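You operate a simulated robot arm through the tools that you are given. There is no shell and no other tool. Be economical: measure what you need, move in short steps, check, and stop when the job is done.

You run a simulated robot arm. Do the job below in one go: nothing can be reset, and whatever is moved stays where it is left.

Task
Add three shots of blue paste to the cup, then shut it in the vacuum box and start the pump.
Fine: Bring the slide back out to lift the cup, and leave the shot dial and the other cups as they are.

It is judged by the outcome, as a careful person would: the job done as asked, and still so three seconds after it is handed in. It fails if anything else is knocked over, pushed out of place, dropped, spilled or broken.

Robot
A 7-joint arm with a two-finger parallel gripper, fixed in place. Base frame: the origin is at the foot of the arm, x ahead of it, y to its left, z up; the work surface is at about z = 0. Units: mm, rad, N and s.
With the tool pointing down near the work surface it reaches from about 220 to 580 mm from the base axis. Its first joint turns from -1.152 to 1.152 rad. Payload 2.5 kg.
The TCP is the grasp point between the finger pads, 23 mm short of the fingertips. In the tool frame z runs along the fingers and y along their closing line. The gripper opens to 94 mm. The fingers are 38 mm wide and 10 mm thick; the gripper's body (54 by 96 mm) begins 39 mm behind the TCP.
Orientation is told as [roll, pitch, yaw] about the base's x, y, z axes, in that order, counted from this pose: with the fingers straight down and closing along the base's y, the tool's x points along the base's -x, its y along +y and its z along -z.

Tools
- The arm moves only by the tool servo_tool. Its argument "increments" is a list of rows, each a list of 3 entries, a list of its own where there are three numbers: the shift along the base's x, y, z in mm, then the turn, a rotation vector about the base's x, y, z in rad, then the finger opening in mm, from 0 to 94. In form: [[[x, y, z], [rx, ry, rz], fingers], ...]. A call has 1 to 8 rows; each row shifts and turns the commanded pose from where the row before left it. A row lasts 0.2 s, in which the tool goes at most 50 mm and 0.15 rad; a call with a longer step from one row to the next is refused whole, and so is a gripper value outside its range. A pose out of reach is approached as far as the arm can. The call stops where the force on the tool passes 40 N (or 10 N more than at its start, if that is more) or the arm is blocked; 0.2 s more then pass. The fingers move at their own pace (about 108 mm/s each) and stop on an object; they squeeze with about 22 N. The grip force told is the motor's: it shows also when the fingers shut on nothing. Time passes only in rows, and 0.2 s behind the last, so rows that do not move let the fingers close. It gives the time, the measured TCP pose, the force on the tool (base axes), the opening and the grip force at its end, in the units of the frame above (readings bear some noise), with the torque about the TCP (base axes, N m) and any sound that the robot's microphone picked up.
- Cameras (640 x 400 px; columns grow to the right, rows downward): "scene" is fixed at [106.7, -387, 568.1]; the picture's right is [0.92, -0.40, 0.00], its down [-0.20, -0.45, -0.87] and it looks along [0.35, 0.79, -0.50] (base axes); focal length 328 px, centre (320, 200). "wrist" rides on the gripper at [86, 16, -74] in the tool frame; the picture's right is [-0.18, 0.98, 0.00], its down [-0.58, -0.11, -0.81] and it looks along [-0.79, -0.15, 0.59] (tool axes); focal length 243 px, centre (320, 200). There is no depth. A picture from a camera that has moved, and an enlarged one, comes with that camera's place and axes in the base frame and with its lens. The place of the scene camera against the robot may be out by one fixed shift of up to 25 mm in any direction.
- camera(camera): a new picture of that camera. No time passes.
- close_up(camera, box): a new picture of the part [left, top, right, bottom] of that camera's present view, enlarged. No time passes.
- sign_off(): hands the job in; it is judged then, once.

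Go step by step. Nothing tells you positions but the pictures and the camera data: compare them with the known pose of the tool, close in by small moves and look again before you grip or let go. The budget is 120 turns and 76 pictures, counting those below and the enlarged ones. Unless the task says otherwise, let go and move clear before handing in, and close with one line.

The tools are called after "Call:" as name(argument=value, ...) on one line, values as JSON. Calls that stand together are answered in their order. servo_tool: Moves the arm, as the interface text tells. Its arguments: {"type":"object","properties":{"increments":{"type":"array"}},"required":["increments"]} The other tools are called the same way: camera (camera) takes a picture; close_up (camera, box) takes an enlarged picture of a part of a camera's view; sign_off () hands the job in.

At the start:

```text
time_s: 0.0
eef_pos: [430.5, 12.5, 300.9]
tool_rot: [0.001, 0.0, 0.001]
contact_force: [0.5, -1.2, -0.4]
moment: [-0.01, -0.02, 0.01]
opening: 94.1
finger_force: 0.0
```

scene: 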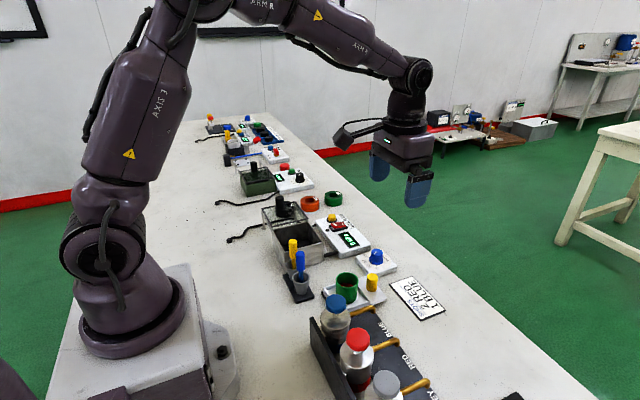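
wrist: 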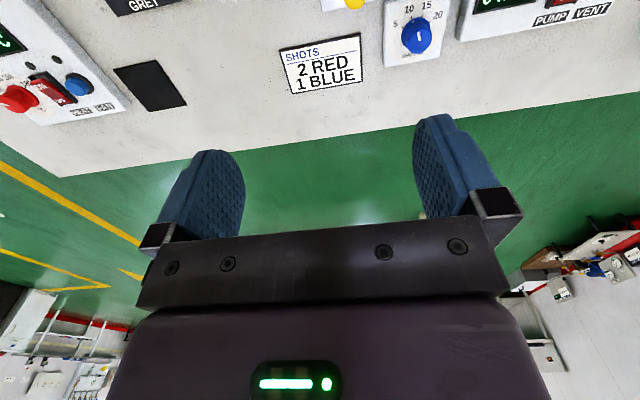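

I see a bench with paste dispensers (blue, red, grey), a green cup on a slide, and a vacuum box with a panel. I'll look at enlarged views before moving.

Call:
close_up(camera="scene", box=[270, 230, 450, 400])

Call:
close_up(camera="scene", box=[240, 150, 400, 290])

Call:
close_up(camera="scene", box=[190, 100, 320, 200])

```text
2.35 times, centred on (360, 315) of scene
camera zoom: at [106.7, -387.0, 568.1], right [0.92, -0.4, 0.0], down [-0.2, -0.45, -0.87], along [0.35, 0.79, -0.5], focal length 772 px, centre (226, -71)
```

zoom: 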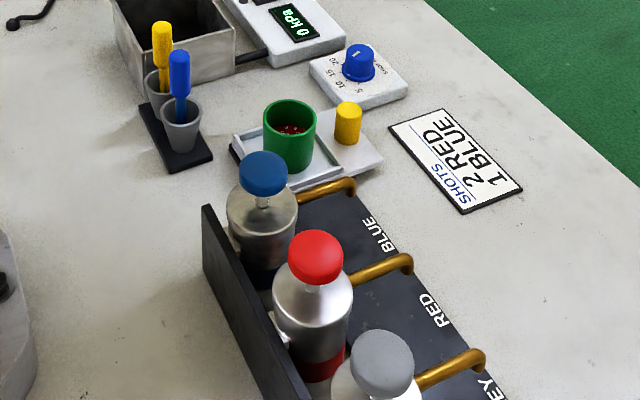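

```text
2.86 times, centred on (320, 220) of scene
camera zoom: at [106.7, -387.0, 568.1], right [0.92, -0.4, 0.0], down [-0.2, -0.45, -0.87], along [0.35, 0.79, -0.5], focal length 938 px, centre (320, 143)
```

zoom: 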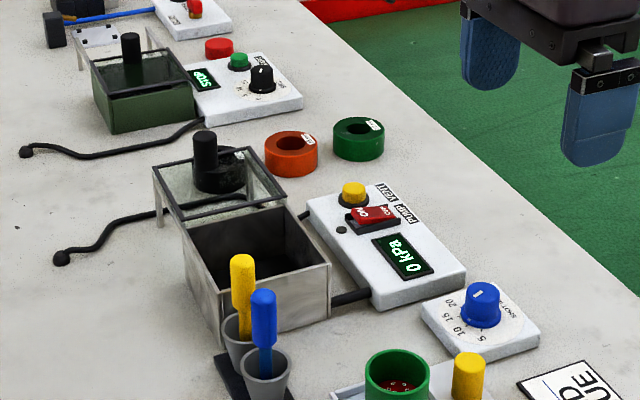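

```text
4.00 times, centred on (255, 150) of scene
camera zoom: at [106.7, -387.0, 568.1], right [0.92, -0.4, 0.0], down [-0.2, -0.45, -0.87], along [0.35, 0.79, -0.5], focal length 1313 px, centre (580, 400)
```

zoom: 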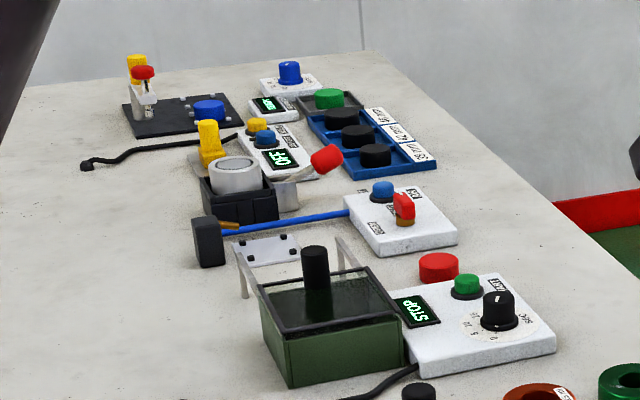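

The blue bottle seems near x≈300, y≈-20, and the cup near x≈386, y≈92. I'll raise and tilt the tool so the wrist camera looks down on the station.

Call:
servo_tool(increments=[[[-20, 0, 20], [0, 0.13, 0], 94], [[-25, 0, 20], [0, 0.13, 0], 94], [[-25, 0, 20], [0, 0.13, 0], 94], [[-25, 0, 10], [0, 0.13, 0], 94], [[0, 0, 0], [0, 0, 0], 94]])

Call:
camera(camera="wrist")

```text
time_s: 1.2
eef_pos: [330.9, 12.2, 371.6]
tool_rot: [0.0, 0.524, 0.002]
contact_force: [0.1, -0.2, -0.2]
moment: [0.0, -0.01, -0.02]
opening: 93.9
finger_force: 0.0
```

```text
70 pictures are left
camera wrist: at [293.6, 26.3, 478.9], right [0.16, 0.98, -0.09], down [0.91, -0.11, 0.41], along [0.39, -0.15, -0.91], focal length 243 px, centre (320, 200)
```

wrist: 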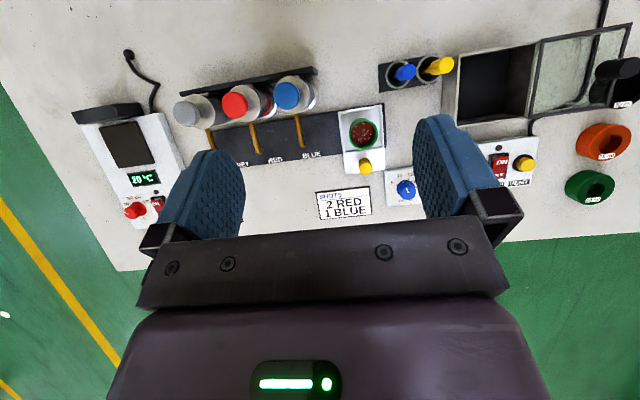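

The wrist view shows the station clearly. I'll enlarge the parts.

Call:
close_up(camera="wrist", box=[160, 50, 420, 230])

Call:
close_up(camera="wrist", box=[370, 20, 640, 220])

```text
2.22 times, centred on (290, 140) of wrist
camera zoom: at [293.6, 26.3, 478.9], right [0.16, 0.98, -0.09], down [0.91, -0.11, 0.41], along [0.39, -0.15, -0.91], focal length 539 px, centre (387, 333)
```

zoom: 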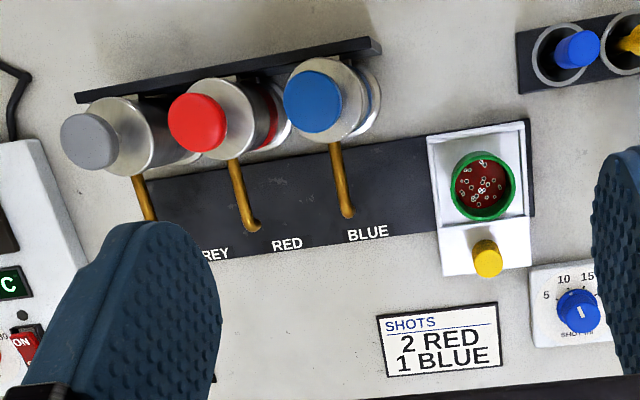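

```text
2.00 times, centred on (505, 120) of wrist
camera zoom: at [293.6, 26.3, 478.9], right [0.16, 0.98, -0.09], down [0.91, -0.11, 0.41], along [0.39, -0.15, -0.91], focal length 485 px, centre (-50, 360)
```

zoom: 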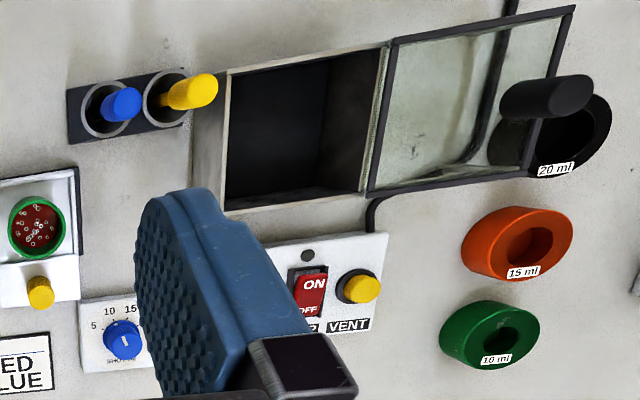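

The slide runs along y; the handle is near (426, 48), the cup near (362, 49), and the blue spout tip near (365, -53). A second view from elsewhere will give me the heights.

Call:
servo_tool(increments=[[[0, 20, -30], [0, 0, 0], 94], [[0, 25, -35], [0, 0, 0], 94], [[0, 25, -35], [0, 0, 0], 94], [[0, 0, 0], [0, 0, 0], 94]])

Call:
camera(camera="wrist")

Call:
close_up(camera="wrist", box=[130, 20, 400, 190])

Call:
close_up(camera="wrist", box=[340, 0, 640, 190])

```text
time_s: 2.2
eef_pos: [331.6, 79.9, 270.2]
tool_rot: [0.0, 0.519, 0.001]
contact_force: [-0.3, 0.6, 0.2]
moment: [-0.03, 0.01, -0.02]
opening: 93.7
finger_force: 0.0
```

```text
67 pictures are left
camera wrist: at [294.3, 95.4, 377.4], right [0.16, 0.98, -0.09], down [0.9, -0.11, 0.41], along [0.39, -0.15, -0.91], focal length 243 px, centre (320, 200)
```

wrist: 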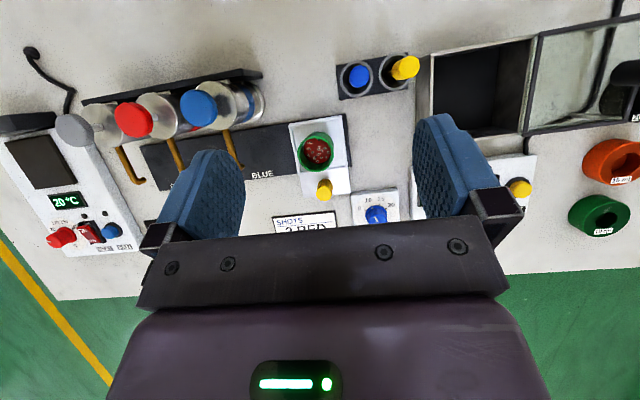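

```text
2.35 times, centred on (265, 105) of wrist
camera zoom: at [294.3, 95.4, 377.4], right [0.16, 0.98, -0.09], down [0.9, -0.11, 0.41], along [0.39, -0.15, -0.91], focal length 571 px, centre (449, 424)
```

zoom: 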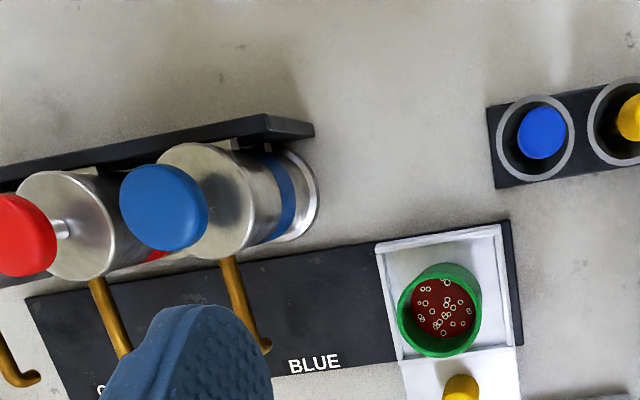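

```text
2.11 times, centred on (490, 95) of wrist
camera zoom: at [294.3, 95.4, 377.4], right [0.16, 0.98, -0.09], down [0.9, -0.11, 0.41], along [0.39, -0.15, -0.91], focal length 511 px, centre (-38, 421)
```

zoom: 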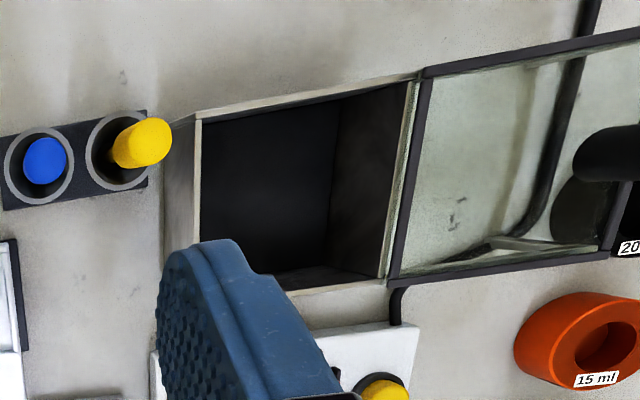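

Triangulated: blue cap top at about (287, -53, 126), cup rim at about (362, 48, 57), spout tip at about (368, -56), and the handle at about (425, 48) with its top near z=40. I'll move above the handle, keeping the tilt so the wrist camera clears the spouts.

Call:
servo_tool(increments=[[[31, -11, -20], [0, 0, 0], 64], [[31, -11, -35], [0, 0, 0], 64], [[31, -10, -40], [0, 0, 0], 64], [[0, 0, -40], [0, 0, 0], 64], [[0, 0, -35], [0, 0, 0], 64], [[0, 0, 0], [0, 0, 0], 64]])

Call:
camera(camera="wrist")

Call:
close_up(camera="scene", box=[270, 200, 450, 320])

```text
refused: row 3 steps farther than a row can; nothing moved
```

```text
64 pictures are left
camera wrist: at [294.3, 95.4, 377.4], right [0.16, 0.98, -0.09], down [0.9, -0.11, 0.41], along [0.39, -0.15, -0.91], focal length 243 px, centre (320, 200)
```

wrist: 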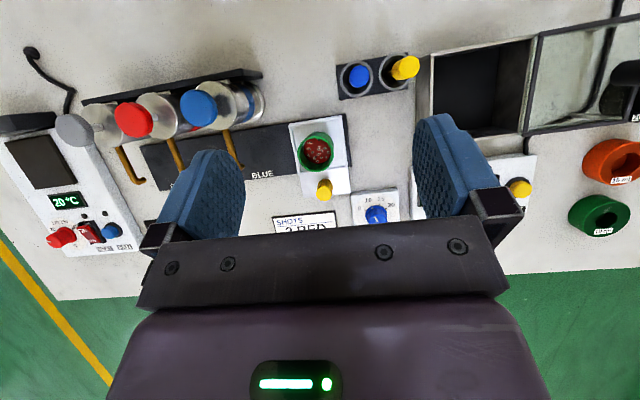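

```text
3.33 times, centred on (360, 260) of scene
camera zoom: at [106.7, -387.0, 568.1], right [0.92, -0.4, 0.0], down [-0.2, -0.45, -0.87], along [0.35, 0.79, -0.5], focal length 1094 px, centre (187, 0)
```

zoom: 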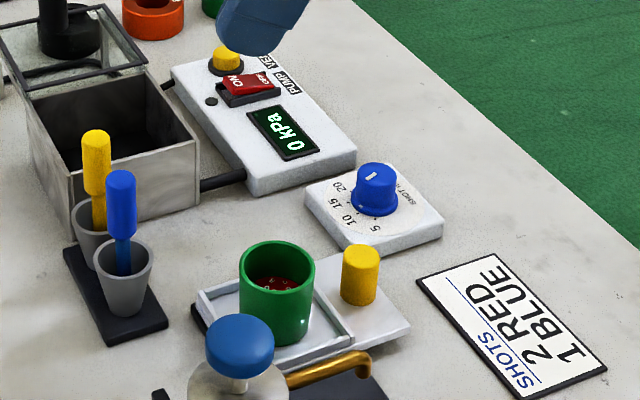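

That step was too long and refused. I'll repeat it in smaller steps.

Call:
servo_tool(increments=[[[31, -11, -20], [0, 0, 0], 64], [[31, -11, -30], [0, 0, 0], 64], [[31, -10, -30], [0, 0, 0], 64], [[0, 0, -40], [0, 0, 0], 64], [[0, 0, -40], [0, 0, 0], 64], [[0, 0, -15], [0, 0, 0], 64], [[0, 0, 0], [0, 0, 0], 64]])

Call:
camera(camera="wrist")

Call:
close_up(camera="scene", box=[270, 200, 450, 320])

```text
time_s: 3.8
eef_pos: [427.8, 46.4, 97.1]
tool_rot: [0.0, 0.52, 0.002]
contact_force: [0.2, -0.1, -0.1]
moment: [0.0, 0.04, -0.01]
opening: 64.0
finger_force: 0.1
```

```text
62 pictures are left
camera wrist: at [390.5, 61.9, 203.4], right [0.16, 0.98, -0.09], down [0.91, -0.11, 0.41], along [0.39, -0.15, -0.91], focal length 243 px, centre (320, 200)
```

wrist: 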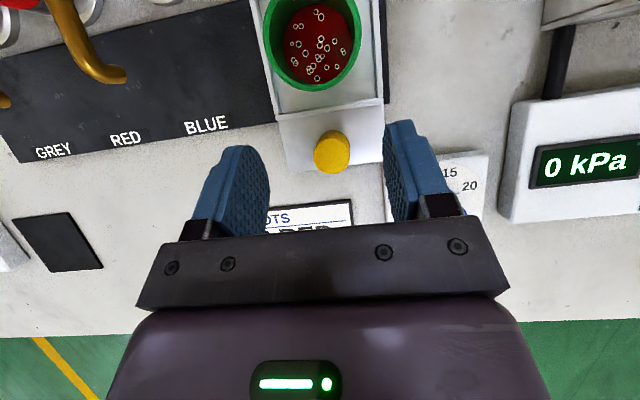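

```text
3.33 times, centred on (360, 260) of scene
camera zoom: at [106.7, -387.0, 568.1], right [0.92, -0.4, 0.0], down [-0.2, -0.45, -0.87], along [0.35, 0.79, -0.5], focal length 1094 px, centre (187, 0)
```

zoom: 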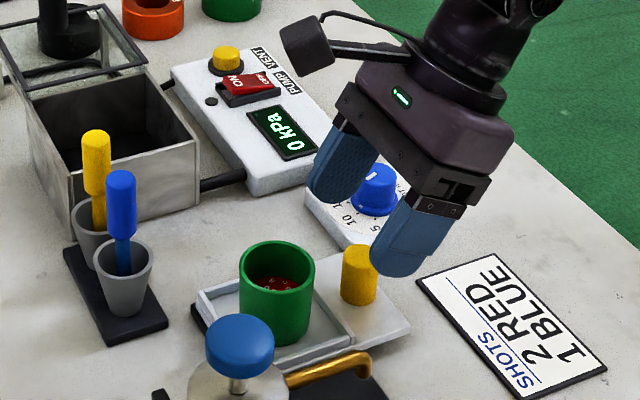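

The handle is at about (427, 48) with its top at about z=36. I'll descend around it and close.

Call:
servo_tool(increments=[[[1, 0.5, -20], [0, 0, 0], 64], [[1, 0.5, -20], [0, 0, 0], 64], [[1, 0, -18], [0, 0, 0], 64], [[0, 0, 0], [0, 0, 0], 64], [[0, 0, 0], [0, 0, 0], 15], [[0, 0, 0], [0, 0, 0], 15], [[0, 0, 0], [0, 0, 0], 15]])

Call:
close_up(camera="scene", box=[270, 200, 450, 320])

```text
time_s: 4.6
eef_pos: [429.9, 47.7, 47.0]
tool_rot: [0.0, 0.529, 0.002]
contact_force: [0.0, -0.8, 3.8]
moment: [-0.02, -0.05, -0.06]
opening: 64.2
finger_force: 0.0
stopped in row 3: the force on the tool passed its limit at 65 N (the readings are from after the stop); the commanded pose is now the measured one
```

```text
3.33 times, centred on (360, 260) of scene
camera zoom: at [106.7, -387.0, 568.1], right [0.92, -0.4, 0.0], down [-0.2, -0.45, -0.87], along [0.35, 0.79, -0.5], focal length 1094 px, centre (187, 0)
```

zoom: 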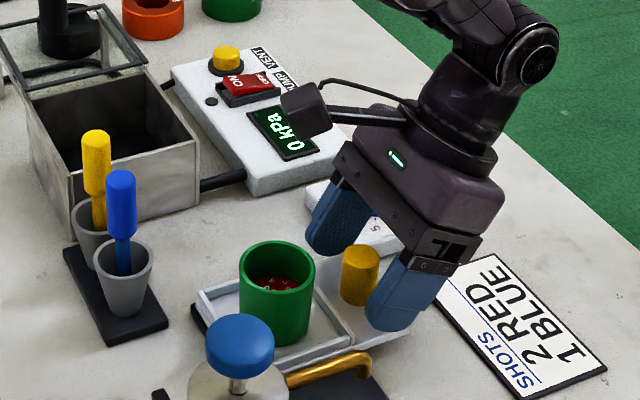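

The outer fingertip corners touched the slide plate (top near z≈16). I'll lift 3 mm and close on the handle.

Call:
servo_tool(increments=[[[0, 0, 3], [0, 0, 0], 64], [[0, 0, 0], [0, 0, 0], 40], [[0, 0, 0], [0, 0, 0], 15], [[0, 0, 0], [0, 0, 0], 15], [[0, 0, 0], [0, 0, 0], 15]])

Call:
camera(camera="wrist")

```text
time_s: 5.8
eef_pos: [431.4, 48.2, 50.0]
tool_rot: [0.0, 0.526, 0.001]
contact_force: [-5.3, 3.3, 0.0]
moment: [-0.41, -0.87, 0.13]
opening: 23.7
finger_force: 45.0
```

```text
59 pictures are left
camera wrist: at [393.8, 63.9, 157.8], right [0.16, 0.98, -0.09], down [0.91, -0.11, 0.4], along [0.39, -0.15, -0.91], focal length 243 px, centre (320, 200)
```

wrist: 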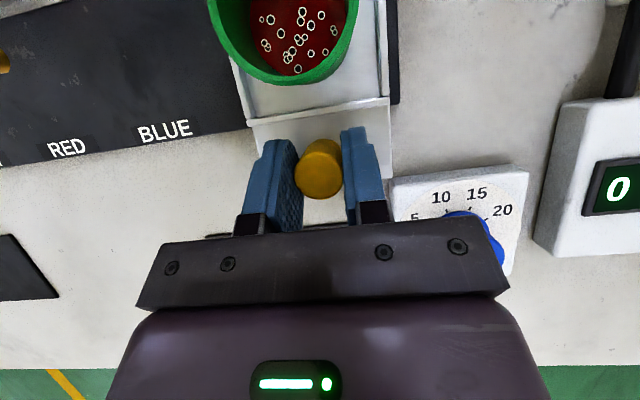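

The handle is gripped. I'll slide along -y 60 mm and check for drag.

Call:
servo_tool(increments=[[[0, -10, 0], [0, 0, 0], 15], [[0, -12, 0], [0, 0, 0], 15], [[0, -12, 0], [0, 0, 0], 15], [[0, -12, 0], [0, 0, 0], 15], [[0, -12, 0], [0, 0, 0], 15], [[0, 0, 0], [0, 0, 0], 15]])

Call:
camera(camera="wrist")

```text
time_s: 7.2
eef_pos: [430.5, -7.3, 50.1]
tool_rot: [-0.001, 0.525, -0.001]
contact_force: [5.3, -1.4, 14.1]
moment: [0.54, -1.14, -0.04]
opening: 23.9
finger_force: 44.6
```

```text
58 pictures are left
camera wrist: at [393.3, 7.7, 157.6], right [0.16, 0.98, -0.09], down [0.91, -0.11, 0.41], along [0.39, -0.15, -0.91], focal length 243 px, centre (320, 200)
```

wrist: 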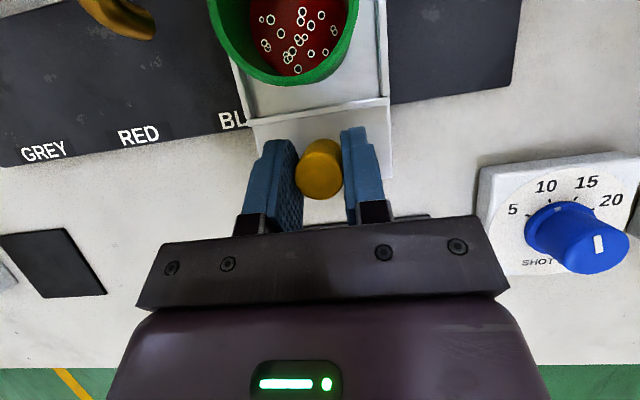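

The slide moves freely with the cup. I'll continue toward the blue spout.

Call:
servo_tool(increments=[[[0, -12, 0], [0, 0, 0], 15], [[0, -12, 0], [0, 0, 0], 15], [[0, -12, 0], [0, 0, 0], 15], [[0, -7, 0], [0, 0, 0], 15], [[0, 0, 0], [0, 0, 0], 15], [[0, 0, 0], [0, 0, 0], 15]])

Call:
camera(camera="wrist")

Call:
close_up(camera="scene", box=[270, 230, 450, 400])

```text
time_s: 8.6
eef_pos: [430.1, -52.1, 49.8]
tool_rot: [0.001, 0.528, -0.001]
contact_force: [11.3, 1.4, 1.3]
moment: [0.24, -0.42, -0.04]
opening: 23.5
finger_force: 45.2
```

```text
57 pictures are left
camera wrist: at [393.6, -37.4, 157.7], right [0.16, 0.98, -0.09], down [0.91, -0.11, 0.4], along [0.39, -0.15, -0.91], focal length 243 px, centre (320, 200)
```

wrist: 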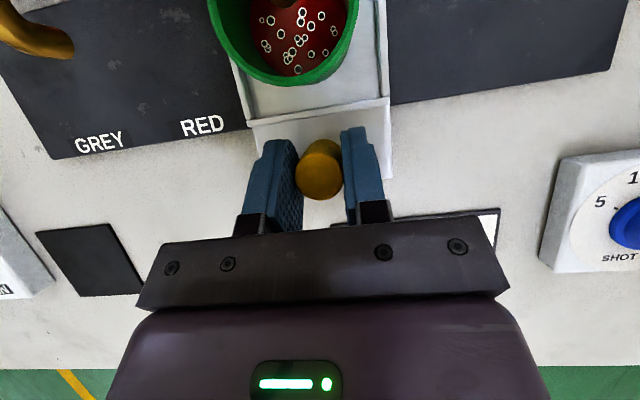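

```text
2.35 times, centred on (360, 315) of scene
camera zoom: at [106.7, -387.0, 568.1], right [0.92, -0.4, 0.0], down [-0.2, -0.45, -0.87], along [0.35, 0.79, -0.5], focal length 772 px, centre (226, -71)
```

zoom: 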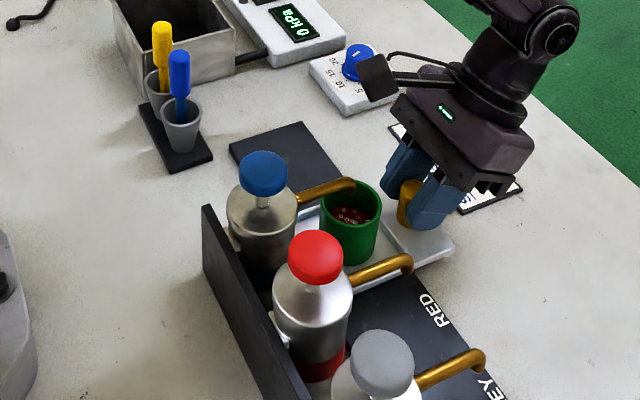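

The cup looks to be under the blue spout. I'll let go, back off along the tool axis, and check alignment from above.

Call:
servo_tool(increments=[[[0, 0, 0], [0, 0, 0], 45], [[0, 0, 0], [0, 0, 0], 45], [[10, 0, 20], [0, 0, 0], 45], [[15, 0, 30], [0, 0, 0], 45], [[0, 0, 45], [0, 0, 0], 45], [[-30, 0, 35], [0, 0, 0], 45], [[-40, 0, 25], [0, 0, 0], 45], [[0, 0, 0], [0, 0, 0], 45]])

Call:
camera(camera="wrist")

```text
time_s: 10.4
eef_pos: [382.3, -51.3, 207.9]
tool_rot: [0.0, 0.527, 0.002]
contact_force: [0.0, 0.5, -1.2]
moment: [0.0, 0.01, 0.02]
opening: 44.7
finger_force: 0.0
```

```text
55 pictures are left
camera wrist: at [345.8, -35.2, 314.8], right [0.16, 0.98, -0.09], down [0.91, -0.11, 0.41], along [0.39, -0.15, -0.91], focal length 243 px, centre (320, 200)
```

wrist: 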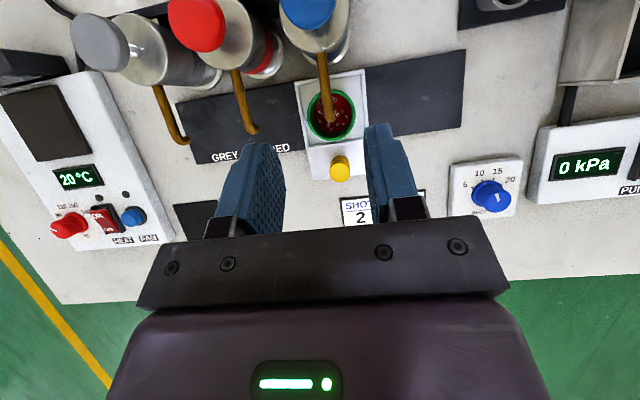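

Call:
close_up(camera="wrist", box=[260, 0, 420, 190])

```text
2.11 times, centred on (340, 95) of wrist
camera zoom: at [345.8, -35.2, 314.8], right [0.16, 0.98, -0.09], down [0.91, -0.11, 0.41], along [0.39, -0.15, -0.91], focal length 511 px, centre (278, 421)
```

zoom: 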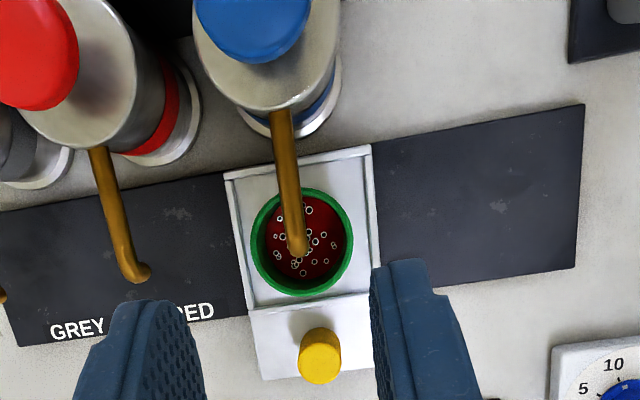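

The cup is centred under the blue spout within about 2 mm. Next I'll straighten the tool, close the fingers and go above the blue cap (287, -53).

Call:
servo_tool(increments=[[[-20, -1, 0], [0, -0.13, 0], 20], [[-25, -1, 0], [0, -0.13, 0], 0], [[-25, 0, 0], [0, -0.13, 0], 0], [[-25, 0, -5], [0, -0.137, 0], 0], [[0, 0, -8], [0, 0, 0], 0], [[0, 0, 0], [0, 0, 0], 0]])

Call:
camera(camera="wrist")

Call:
close_up(camera="scene", box=[270, 200, 450, 370])

```text
time_s: 11.8
eef_pos: [289.3, -55.8, 192.6]
tool_rot: [0.001, -0.004, 0.001]
contact_force: [-0.3, 0.4, 0.0]
moment: [-0.01, 0.02, 0.02]
opening: 0.0
finger_force: 21.8
```

```text
53 pictures are left
camera wrist: at [203.2, -40.2, 266.3], right [0.18, 0.98, 0.0], down [0.58, -0.11, 0.81], along [0.79, -0.15, -0.59], focal length 243 px, centre (320, 200)
```

wrist: 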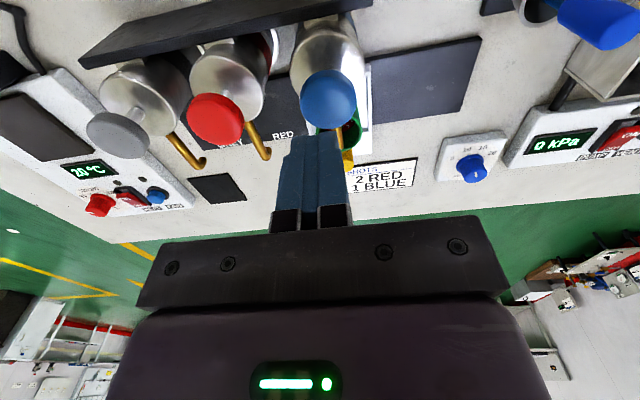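

```text
2.35 times, centred on (360, 285) of scene
camera zoom: at [106.7, -387.0, 568.1], right [0.92, -0.4, 0.0], down [-0.2, -0.45, -0.87], along [0.35, 0.79, -0.5], focal length 772 px, centre (226, 0)
```

zoom: 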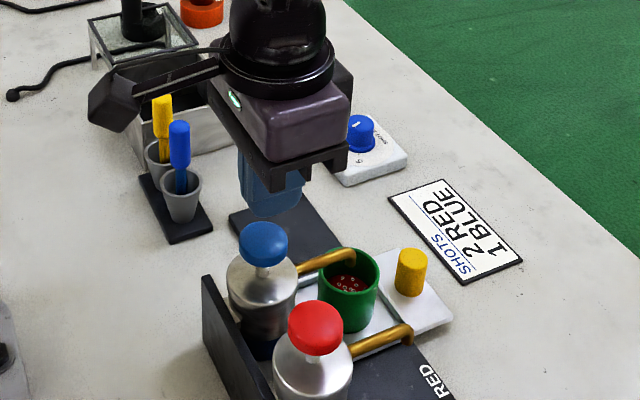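

The cap is at (288, -52), so I shift y by +3 and descend, feeling for the cap.

Call:
servo_tool(increments=[[[-1, 3, -15], [0, 0, 0], 0], [[0, 0, -15], [0, 0, 0], 0], [[0, 0, -5], [0, 0, 0], 0], [[0, 0, -3], [0, 0, 0], 0], [[0, 0, -3], [0, 0, 0], 0], [[0, 0, 0], [0, 0, 0], 0]])

```text
time_s: 13.2
eef_pos: [289.2, -53.1, 151.2]
tool_rot: [-0.001, 0.0, 0.001]
contact_force: [-1.0, 0.1, 4.0]
moment: [-0.03, 0.09, 0.0]
opening: 0.0
finger_force: 21.5
```

Light contact (4 N) with the fingertip at z≈128. Now I'll press down in small steps.

Call:
servo_tool(increments=[[[0, 0, -3], [0, 0, 0], 0], [[0, 0, -3], [0, 0, 0], 0], [[0, 0, -3], [0, 0, 0], 0]])

Call:
close_up(camera="scene", box=[270, 200, 450, 370])

```text
time_s: 14.0
eef_pos: [289.5, -52.5, 142.2]
tool_rot: [-0.001, -0.003, -0.001]
contact_force: [-2.5, -1.0, 7.7]
moment: [-0.02, 0.24, 0.01]
opening: 0.0
finger_force: 21.7
```

```text
2.35 times, centred on (360, 285) of scene
camera zoom: at [106.7, -387.0, 568.2], right [0.92, -0.4, 0.0], down [-0.2, -0.45, -0.87], along [0.35, 0.79, -0.5], focal length 772 px, centre (226, 0)
```

zoom: 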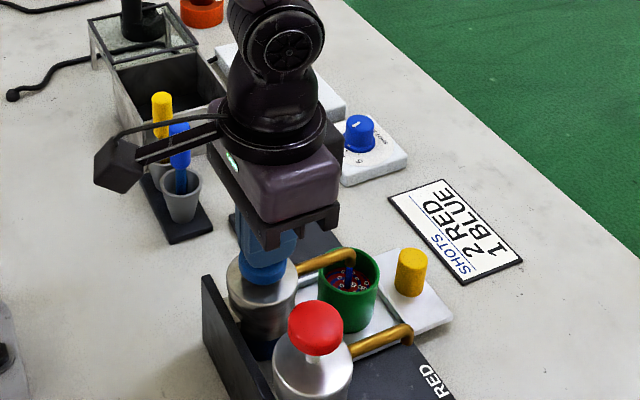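

Blue paste is coming out into the cup. I'll go on to the bottom of the stroke.

Call:
servo_tool(increments=[[[0, 0, -2], [0, 0, 0], 0], [[0, 0, -2], [0, 0, 0], 0], [[0, 0, -2], [0, 0, 0], 0], [[0, 0, -2], [0, 0, 0], 0], [[0, 0, -2], [0, 0, 0], 0]])

Call:
close_up(camera="scene", box=[270, 200, 450, 370])

```text
time_s: 14.6
eef_pos: [288.0, -52.7, 139.7]
tool_rot: [-0.002, -0.002, 0.002]
contact_force: [-6.0, 2.1, 20.8]
moment: [0.05, 0.35, -0.01]
opening: 0.0
finger_force: 22.2
stopped in row 2: the force on the tool passed its limit at 45 N (the readings are from after the stop); the commanded pose is now the measured one
```

```text
2.35 times, centred on (360, 285) of scene
camera zoom: at [106.6, -387.0, 568.2], right [0.92, -0.4, 0.0], down [-0.2, -0.45, -0.87], along [0.35, 0.79, -0.5], focal length 772 px, centre (226, 0)
```

zoom: 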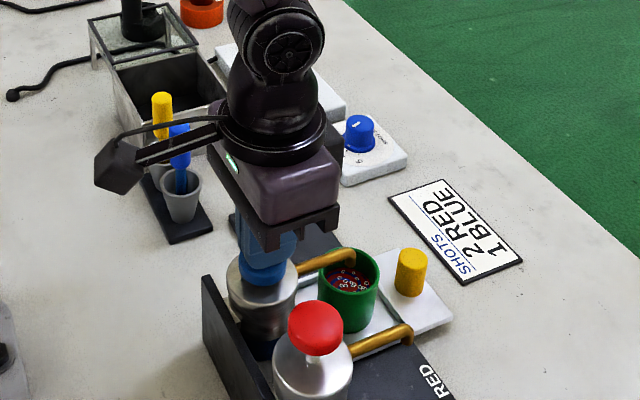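

The pump bottomed out at TCP z≈139.5, a full stroke. I'll raise fully and check that the cap returns and one shot landed in the cup.

Call:
servo_tool(increments=[[[0, 0, 6], [0, 0, 0], 0], [[0, 0, 8], [0, 0, 0], 0], [[0, 0, 10], [0, 0, 0], 0], [[0, 0, 0], [0, 0, 0], 0], [[0, 0, 0], [0, 0, 0], 0]])

Call:
close_up(camera="scene", box=[290, 240, 410, 330])

```text
time_s: 15.8
eef_pos: [290.5, -52.7, 162.4]
tool_rot: [0.0, -0.003, 0.0]
contact_force: [-0.3, 0.1, 0.2]
moment: [-0.02, 0.01, 0.0]
opening: 0.1
finger_force: 21.2
```

```text
4.44 times, centred on (350, 285) of scene
camera zoom: at [106.7, -387.0, 568.1], right [0.92, -0.4, 0.0], down [-0.2, -0.45, -0.87], along [0.35, 0.79, -0.5], focal length 1459 px, centre (187, -178)
```

zoom: 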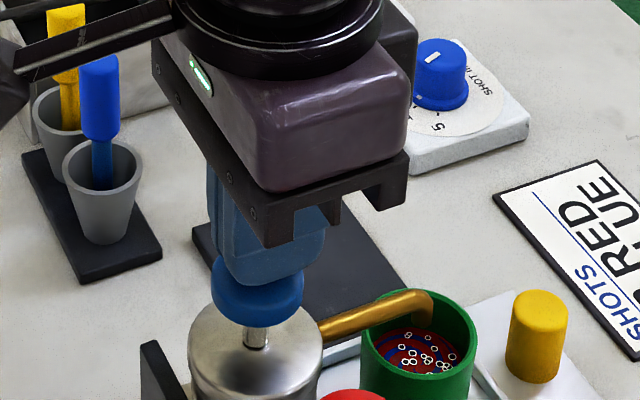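

Shot 1 is in and the cap has returned. Now the second stroke.

Call:
servo_tool(increments=[[[-1, 0, -9], [0, 0, 0], 0], [[0, 0, -3], [0, 0, 0], 0], [[0, 0, -3], [0, 0, 0], 0], [[0, 0, -3], [0, 0, 0], 0], [[0, 0, -2], [0, 0, 0], 0], [[0, 0, -2], [0, 0, 0], 0], [[0, 0, -2], [0, 0, 0], 0], [[0, 0, -2], [0, 0, 0], 0]])

Call:
servo_tool(increments=[[[0, 0, 6], [0, 0, 0], 0], [[0, 0, 8], [0, 0, 0], 0], [[0, 0, 10], [0, 0, 0], 0], [[0, 0, 0], [0, 0, 0], 0], [[0, 0, 0], [0, 0, 0], 0]])

Call:
close_up(camera="scene", box=[290, 240, 410, 330])

```text
time_s: 17.6
eef_pos: [287.9, -52.7, 140.9]
tool_rot: [0.001, -0.003, 0.002]
contact_force: [-6.2, 0.9, 21.9]
moment: [0.01, 0.39, 0.05]
opening: 0.2
finger_force: 22.0
stopped in row 8: the force on the tool passed its limit at 44 N (the readings are from after the stop); the commanded pose is now the measured one
```

```text
time_s: 18.8
eef_pos: [288.0, -51.8, 163.1]
tool_rot: [0.001, -0.001, 0.0]
contact_force: [-0.3, 0.6, -0.6]
moment: [0.02, 0.01, 0.02]
opening: 0.0
finger_force: 22.0
```

```text
4.44 times, centred on (350, 285) of scene
camera zoom: at [106.7, -387.0, 568.1], right [0.92, -0.4, 0.0], down [-0.2, -0.45, -0.87], along [0.35, 0.79, -0.5], focal length 1459 px, centre (187, -178)
```

zoom: 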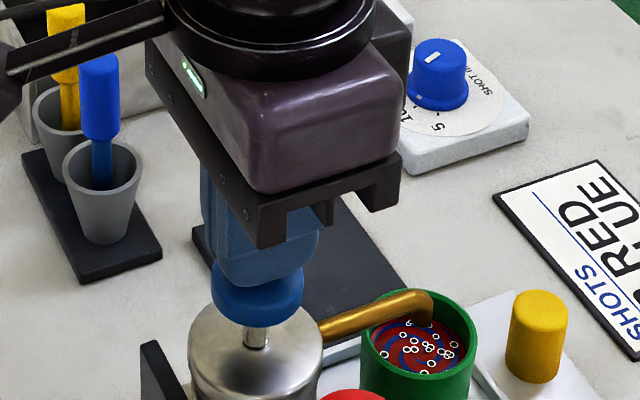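

Shot 2 raised the level as expected, and there is still room. Now the third stroke.

Call:
servo_tool(increments=[[[0, 0, -10], [0, 0, 0], 0], [[0, 0, -3], [0, 0, 0], 0], [[0, 0, -3], [0, 0, 0], 0], [[0, 0, -3], [0, 0, 0], 0], [[0, 0, -2], [0, 0, 0], 0], [[0, 0, -2], [0, 0, 0], 0], [[0, 0, -2], [0, 0, 0], 0], [[0, 0, -2], [0, 0, 0], 0]])

Call:
servo_tool(increments=[[[0, 0, 6], [0, 0, 0], 0], [[0, 0, 8], [0, 0, 0], 0], [[0, 0, 20], [0, 0, 0], 0], [[0, 0, 40], [0, 0, 0], 0], [[0, 0, 0], [0, 0, 0], 0]])

Call:
close_up(camera="scene", box=[290, 240, 410, 330])

```text
time_s: 20.4
eef_pos: [288.2, -51.1, 140.1]
tool_rot: [0.0, -0.001, 0.0]
contact_force: [-5.7, 0.4, 22.0]
moment: [0.03, 0.37, 0.01]
opening: 0.0
finger_force: 21.8
stopped in row 8: the force on the tool passed its limit at 46 N (the readings are from after the stop); the commanded pose is now the measured one
```

```text
time_s: 21.6
eef_pos: [288.3, -52.3, 216.0]
tool_rot: [0.0, -0.003, 0.002]
contact_force: [0.3, -0.5, 0.7]
moment: [0.02, -0.04, -0.01]
opening: 0.3
finger_force: 21.9
```

```text
4.44 times, centred on (350, 285) of scene
camera zoom: at [106.7, -387.0, 568.1], right [0.92, -0.4, 0.0], down [-0.2, -0.45, -0.87], along [0.35, 0.79, -0.5], focal length 1459 px, centre (187, -178)
```

zoom: 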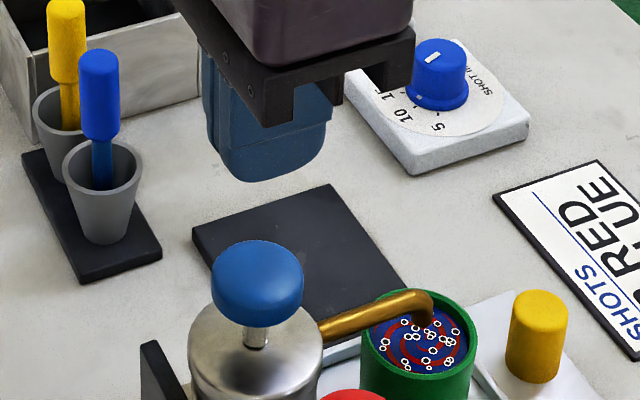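

All three shots are in without spilling. I'll go back to the handle the way I left it, tilting again.

Call:
servo_tool(increments=[[[30, 0, 5], [0, 0.13, 0], 20], [[35, 0, 5], [0, 0.13, 0], 45], [[35, 0, 0], [0, 0.13, 0], 45], [[35, 0, 0], [0, 0.135, 0], 45], [[31, 0, -30], [0, 0, 0], 45], [[0, 0, -45], [0, 0, 0], 45], [[0, 0, -45], [0, 0, 0], 45], [[0, 0, 0], [0, 0, 0], 45]])

Call:
camera(camera="wrist")

```text
time_s: 23.4
eef_pos: [455.5, -53.4, 105.9]
tool_rot: [0.003, 0.524, 0.0]
contact_force: [0.1, 0.4, -0.8]
moment: [-0.01, -0.01, 0.04]
opening: 45.1
finger_force: 0.1
```

```text
46 pictures are left
camera wrist: at [417.5, -37.9, 213.6], right [0.16, 0.98, -0.09], down [0.91, -0.11, 0.41], along [0.39, -0.15, -0.91], focal length 243 px, centre (320, 200)
```

wrist: 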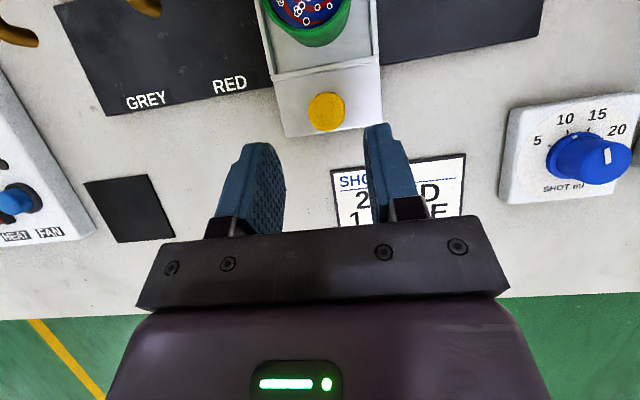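

Call:
servo_tool(increments=[[[-10, 0.5, -20], [0, 0, 0], 45], [[-10, 0.5, -20], [0, 0, 0], 45], [[-5, 0, -15], [0, 0, 0], 45], [[0, 0, 0], [0, 0, 0], 45], [[0, 0, 0], [0, 0, 0], 15], [[0, 0, 0], [0, 0, 0], 15], [[0, 0, 0], [0, 0, 0], 15]])

```text
time_s: 25.0
eef_pos: [430.1, -50.6, 49.1]
tool_rot: [0.0, 0.521, 0.002]
contact_force: [-1.3, 2.5, -3.6]
moment: [-0.61, -0.61, 0.08]
opening: 23.6
finger_force: 45.1
```

The handle is gripped again. I'll draw the slide gently back to its starting place.

Call:
servo_tool(increments=[[[0, 4, 0], [0, 0, 0], 15], [[0, 7, 0], [0, 0, 0], 15], [[0, 8, 0], [0, 0, 0], 15], [[0, 8, 0], [0, 0, 0], 15], [[0, 8, 0], [0, 0, 0], 15], [[0, 8, 0], [0, 0, 0], 15], [[0, 8, 0], [0, 0, 0], 15]])

Call:
servo_tool(increments=[[[0, 9, 0], [0, 0, 0], 15], [[0, 9, 0], [0, 0, 0], 15], [[0, 9, 0], [0, 0, 0], 15], [[0, 9, 0], [0, 0, 0], 15], [[0, 6, 0], [0, 0, 0], 15], [[0, 4, 0], [0, 0, 0], 15], [[0, 2, 0], [0, 0, 0], 15], [[0, 0, 0], [0, 0, 0], 15]])

Call:
camera(camera="wrist")

```text
time_s: 26.6
eef_pos: [430.8, 0.0, 47.1]
tool_rot: [0.002, 0.521, 0.002]
contact_force: [4.3, 0.2, 16.0]
moment: [-0.66, 1.12, -0.03]
opening: 23.7
finger_force: 45.0
```

```text
time_s: 28.4
eef_pos: [429.2, 46.4, 47.6]
tool_rot: [0.002, 0.52, 0.002]
contact_force: [18.9, 0.7, -18.7]
moment: [-0.62, 0.27, -0.03]
opening: 23.9
finger_force: 44.4
```

```text
45 pictures are left
camera wrist: at [391.5, 62.3, 155.5], right [0.16, 0.98, -0.09], down [0.91, -0.11, 0.41], along [0.39, -0.15, -0.91], focal length 243 px, centre (320, 200)
```

wrist: 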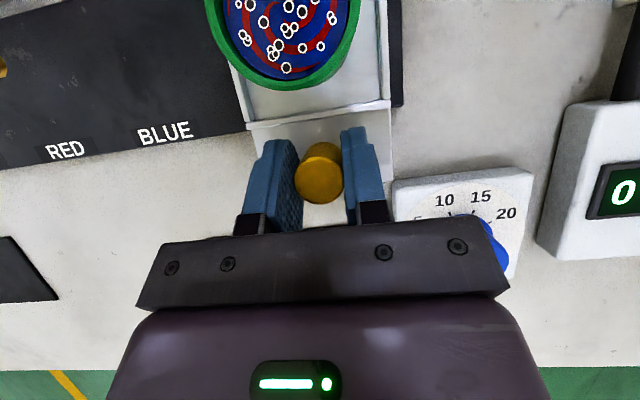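

The slide is within 2 mm of its start. I'll nudge it the rest, release, back off, and look at the cup and box from above.

Call:
servo_tool(increments=[[[0, 2, 0], [0, 0, 0], 15], [[0, 0, 0], [0, 0, 0], 50], [[0, 0, 0], [0, 0, 0], 50], [[10, 0, 20], [0, 0, 0], 50], [[15, 0, 30], [0, 0, 0], 50], [[0, 0, 48], [0, 0, 0], 94], [[-30, 0, 38], [0, 0, 0], 94], [[-30, 0, 35], [0, 0, 0], 94]])

Call:
servo_tool(increments=[[[-30, 20, 30], [0, 0, 0], 94], [[-30, 30, 0], [0, 0, 0], 94], [[0, 40, 0], [0, 0, 0], 94], [[0, 20, 0], [0, 0, 0], 94], [[0, 0, 0], [0, 0, 0], 94]])

Call:
camera(camera="wrist")

```text
time_s: 30.2
eef_pos: [393.0, 49.7, 219.4]
tool_rot: [0.0, 0.524, 0.002]
contact_force: [0.2, -0.2, -0.2]
moment: [0.0, 0.02, -0.04]
opening: 93.9
finger_force: 0.1
```

```text
time_s: 31.4
eef_pos: [334.7, 162.5, 246.2]
tool_rot: [-0.001, 0.525, 0.001]
contact_force: [0.4, -0.6, -0.1]
moment: [-0.01, 0.02, -0.01]
opening: 93.5
finger_force: 0.1
```

```text
44 pictures are left
camera wrist: at [298.0, 176.8, 354.9], right [0.16, 0.98, -0.09], down [0.91, -0.11, 0.41], along [0.39, -0.15, -0.91], focal length 243 px, centre (320, 200)
```

wrist: 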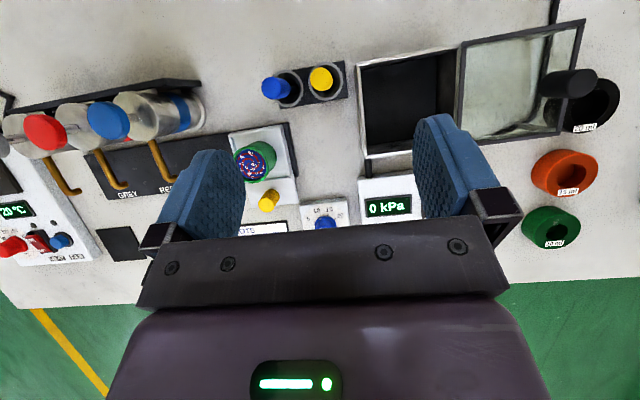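

Now I'll measure the box and its lid more closely.

Call:
close_up(camera="wrist", box=[330, 0, 640, 190])

Call:
close_up(camera="scene", box=[220, 170, 400, 290])

```text
2.06 times, centred on (485, 95) of wrist
camera zoom: at [298.0, 176.8, 354.9], right [0.16, 0.98, -0.09], down [0.91, -0.11, 0.41], along [0.39, -0.15, -0.91], focal length 501 px, centre (-21, 417)
```

zoom: 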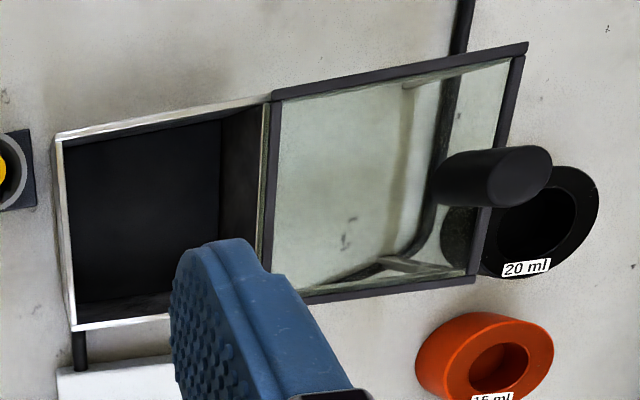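

```text
3.33 times, centred on (310, 230) of scene
camera zoom: at [106.7, -387.0, 568.1], right [0.92, -0.4, 0.0], down [-0.2, -0.45, -0.87], along [0.35, 0.79, -0.5], focal length 1094 px, centre (353, 100)
```

zoom: 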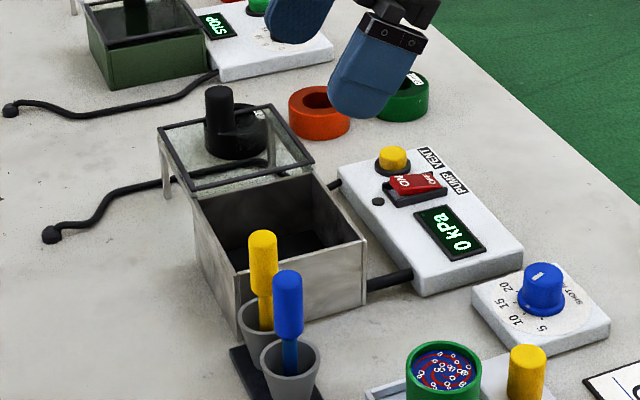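

The box spans x≈275–376, y≈193–295 with its rim near z≈58. The lid slides along y, with its black knob at (325, 377), top z≈105. Next I straighten the tool and hover above the cup.

Call:
servo_tool(increments=[[[7, -30, -10], [0, -0.13, 0], 80], [[7, -30, -10], [0, -0.13, 0], 66], [[7, -30, -15], [0, -0.13, 0], 66], [[6, -24, -20], [0, -0.135, 0], 66], [[0, 0, -40], [0, 0, 0], 66], [[0, 0, 0], [0, 0, 0], 66]])

Call:
camera(camera="wrist")

Call:
close_up(camera="scene", box=[270, 200, 450, 320])

```text
time_s: 32.8
eef_pos: [361.4, 45.2, 153.1]
tool_rot: [0.0, 0.0, 0.001]
contact_force: [-0.4, 0.2, -0.4]
moment: [0.03, 0.01, -0.02]
opening: 66.0
finger_force: 0.0
```

```text
41 pictures are left
camera wrist: at [275.2, 59.8, 227.3], right [0.18, 0.98, 0.0], down [0.58, -0.11, 0.81], along [0.79, -0.15, -0.59], focal length 243 px, centre (320, 200)
```

wrist: 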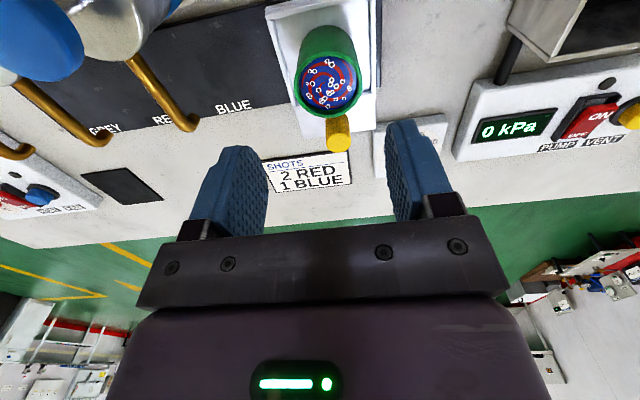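

```text
3.33 times, centred on (360, 260) of scene
camera zoom: at [106.7, -387.0, 568.1], right [0.92, -0.4, 0.0], down [-0.2, -0.45, -0.87], along [0.35, 0.79, -0.5], focal length 1094 px, centre (187, 0)
```

zoom: 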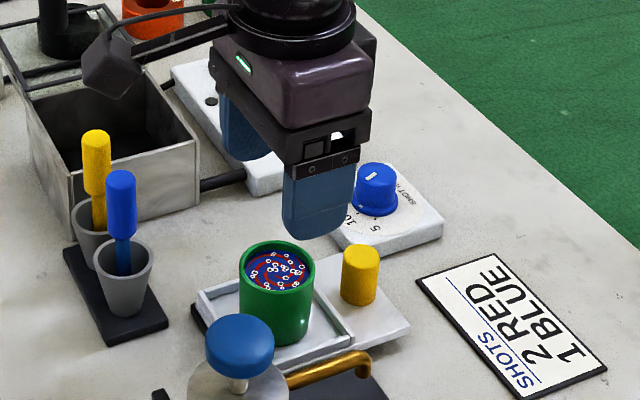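

The cup centre is at about (364, 48.5). I'll descend around it to TCP z≈53 and close.

Call:
servo_tool(increments=[[[1, 1.5, -25], [0, 0, 0], 66], [[1, 1.5, -25], [0, 0, 0], 66], [[1, 0.5, -25], [0, 0, 0], 66], [[0, 0, -15], [0, 0, 0], 66], [[0, 0, -9], [0, 0, 0], 66], [[0, 0, 0], [0, 0, 0], 66]])

Call:
camera(camera="wrist")

Call:
close_up(camera="scene", box=[270, 200, 450, 320])

```text
time_s: 34.2
eef_pos: [364.2, 49.2, 55.7]
tool_rot: [-0.001, -0.001, 0.002]
contact_force: [0.4, 0.2, 0.3]
moment: [-0.01, -0.01, 0.03]
opening: 66.1
finger_force: 0.2
```

```text
39 pictures are left
camera wrist: at [278.2, 63.1, 129.8], right [0.18, 0.98, 0.0], down [0.58, -0.11, 0.81], along [0.79, -0.15, -0.59], focal length 243 px, centre (320, 200)
```

wrist: 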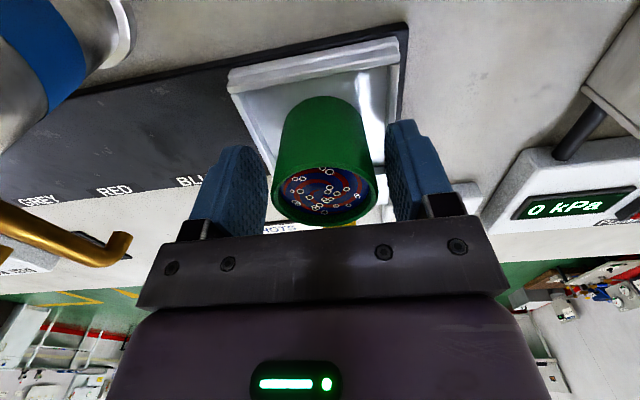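

```text
3.33 times, centred on (360, 260) of scene
camera zoom: at [106.7, -387.0, 568.1], right [0.92, -0.4, 0.0], down [-0.2, -0.45, -0.87], along [0.35, 0.79, -0.5], focal length 1094 px, centre (187, 0)
```

zoom: 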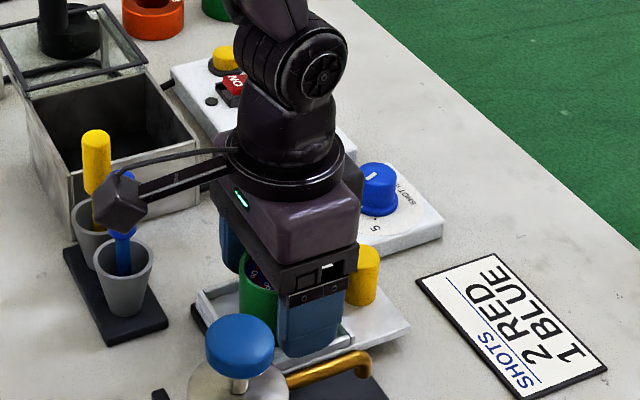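

The fingers straddle the cup evenly. I'll close on it.

Call:
servo_tool(increments=[[[0, -0.5, -3], [0, 0, 0], 66], [[0, 0, 0], [0, 0, 0], 56], [[0, 0, 0], [0, 0, 0], 50], [[0, 0, 0], [0, 0, 0], 42], [[0, 0, 0], [0, 0, 0], 42], [[0, 0, 0], [0, 0, 0], 42]])

Call:
camera(camera="wrist")

```text
time_s: 35.6
eef_pos: [365.2, 47.7, 52.7]
tool_rot: [0.0, -0.001, 0.003]
contact_force: [0.3, -0.5, -0.7]
moment: [-0.01, -0.04, -0.03]
opening: 46.9
finger_force: 22.2
```

```text
37 pictures are left
camera wrist: at [278.5, 63.0, 126.6], right [0.18, 0.98, 0.0], down [0.58, -0.11, 0.81], along [0.79, -0.15, -0.59], focal length 243 px, centre (320, 200)
```

wrist: 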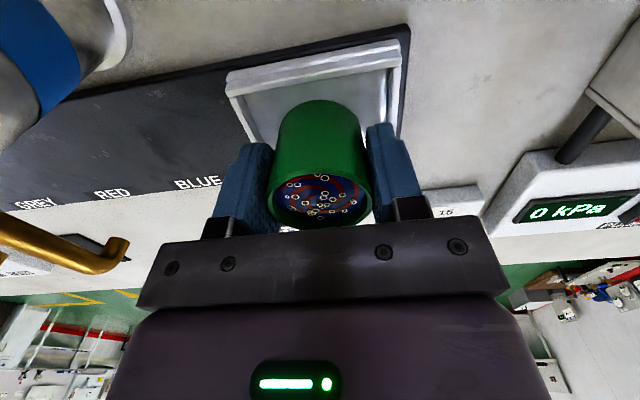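

The cup is held at 47 mm. I'll lift it smoothly straight up.

Call:
servo_tool(increments=[[[0, 0, 5], [0, 0, 0], 40], [[0, 0, 10], [0, 0, 0], 40], [[0, 0, 15], [0, 0, 0], 40], [[0, 0, 18], [0, 0, 0], 40], [[0, 0, 18], [0, 0, 0], 40], [[0, 0, 15], [0, 0, 0], 40], [[0, 0, 10], [0, 0, 0], 40], [[0, 0, 4], [0, 0, 0], 40]])

Call:
close_up(camera="scene", box=[250, 170, 450, 320])

```text
time_s: 37.4
eef_pos: [364.8, 47.3, 146.8]
tool_rot: [-0.001, -0.001, 0.001]
contact_force: [-0.9, 0.0, 0.7]
moment: [0.0, 0.01, -0.01]
opening: 46.6
finger_force: 22.0
```

```text
2.67 times, centred on (350, 245) of scene
camera zoom: at [106.7, -387.0, 568.1], right [0.92, -0.4, 0.0], down [-0.2, -0.45, -0.87], along [0.35, 0.79, -0.5], focal length 875 px, centre (240, 80)
```

zoom: 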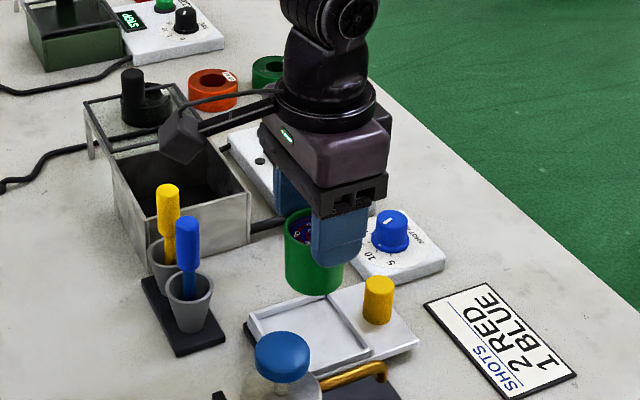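

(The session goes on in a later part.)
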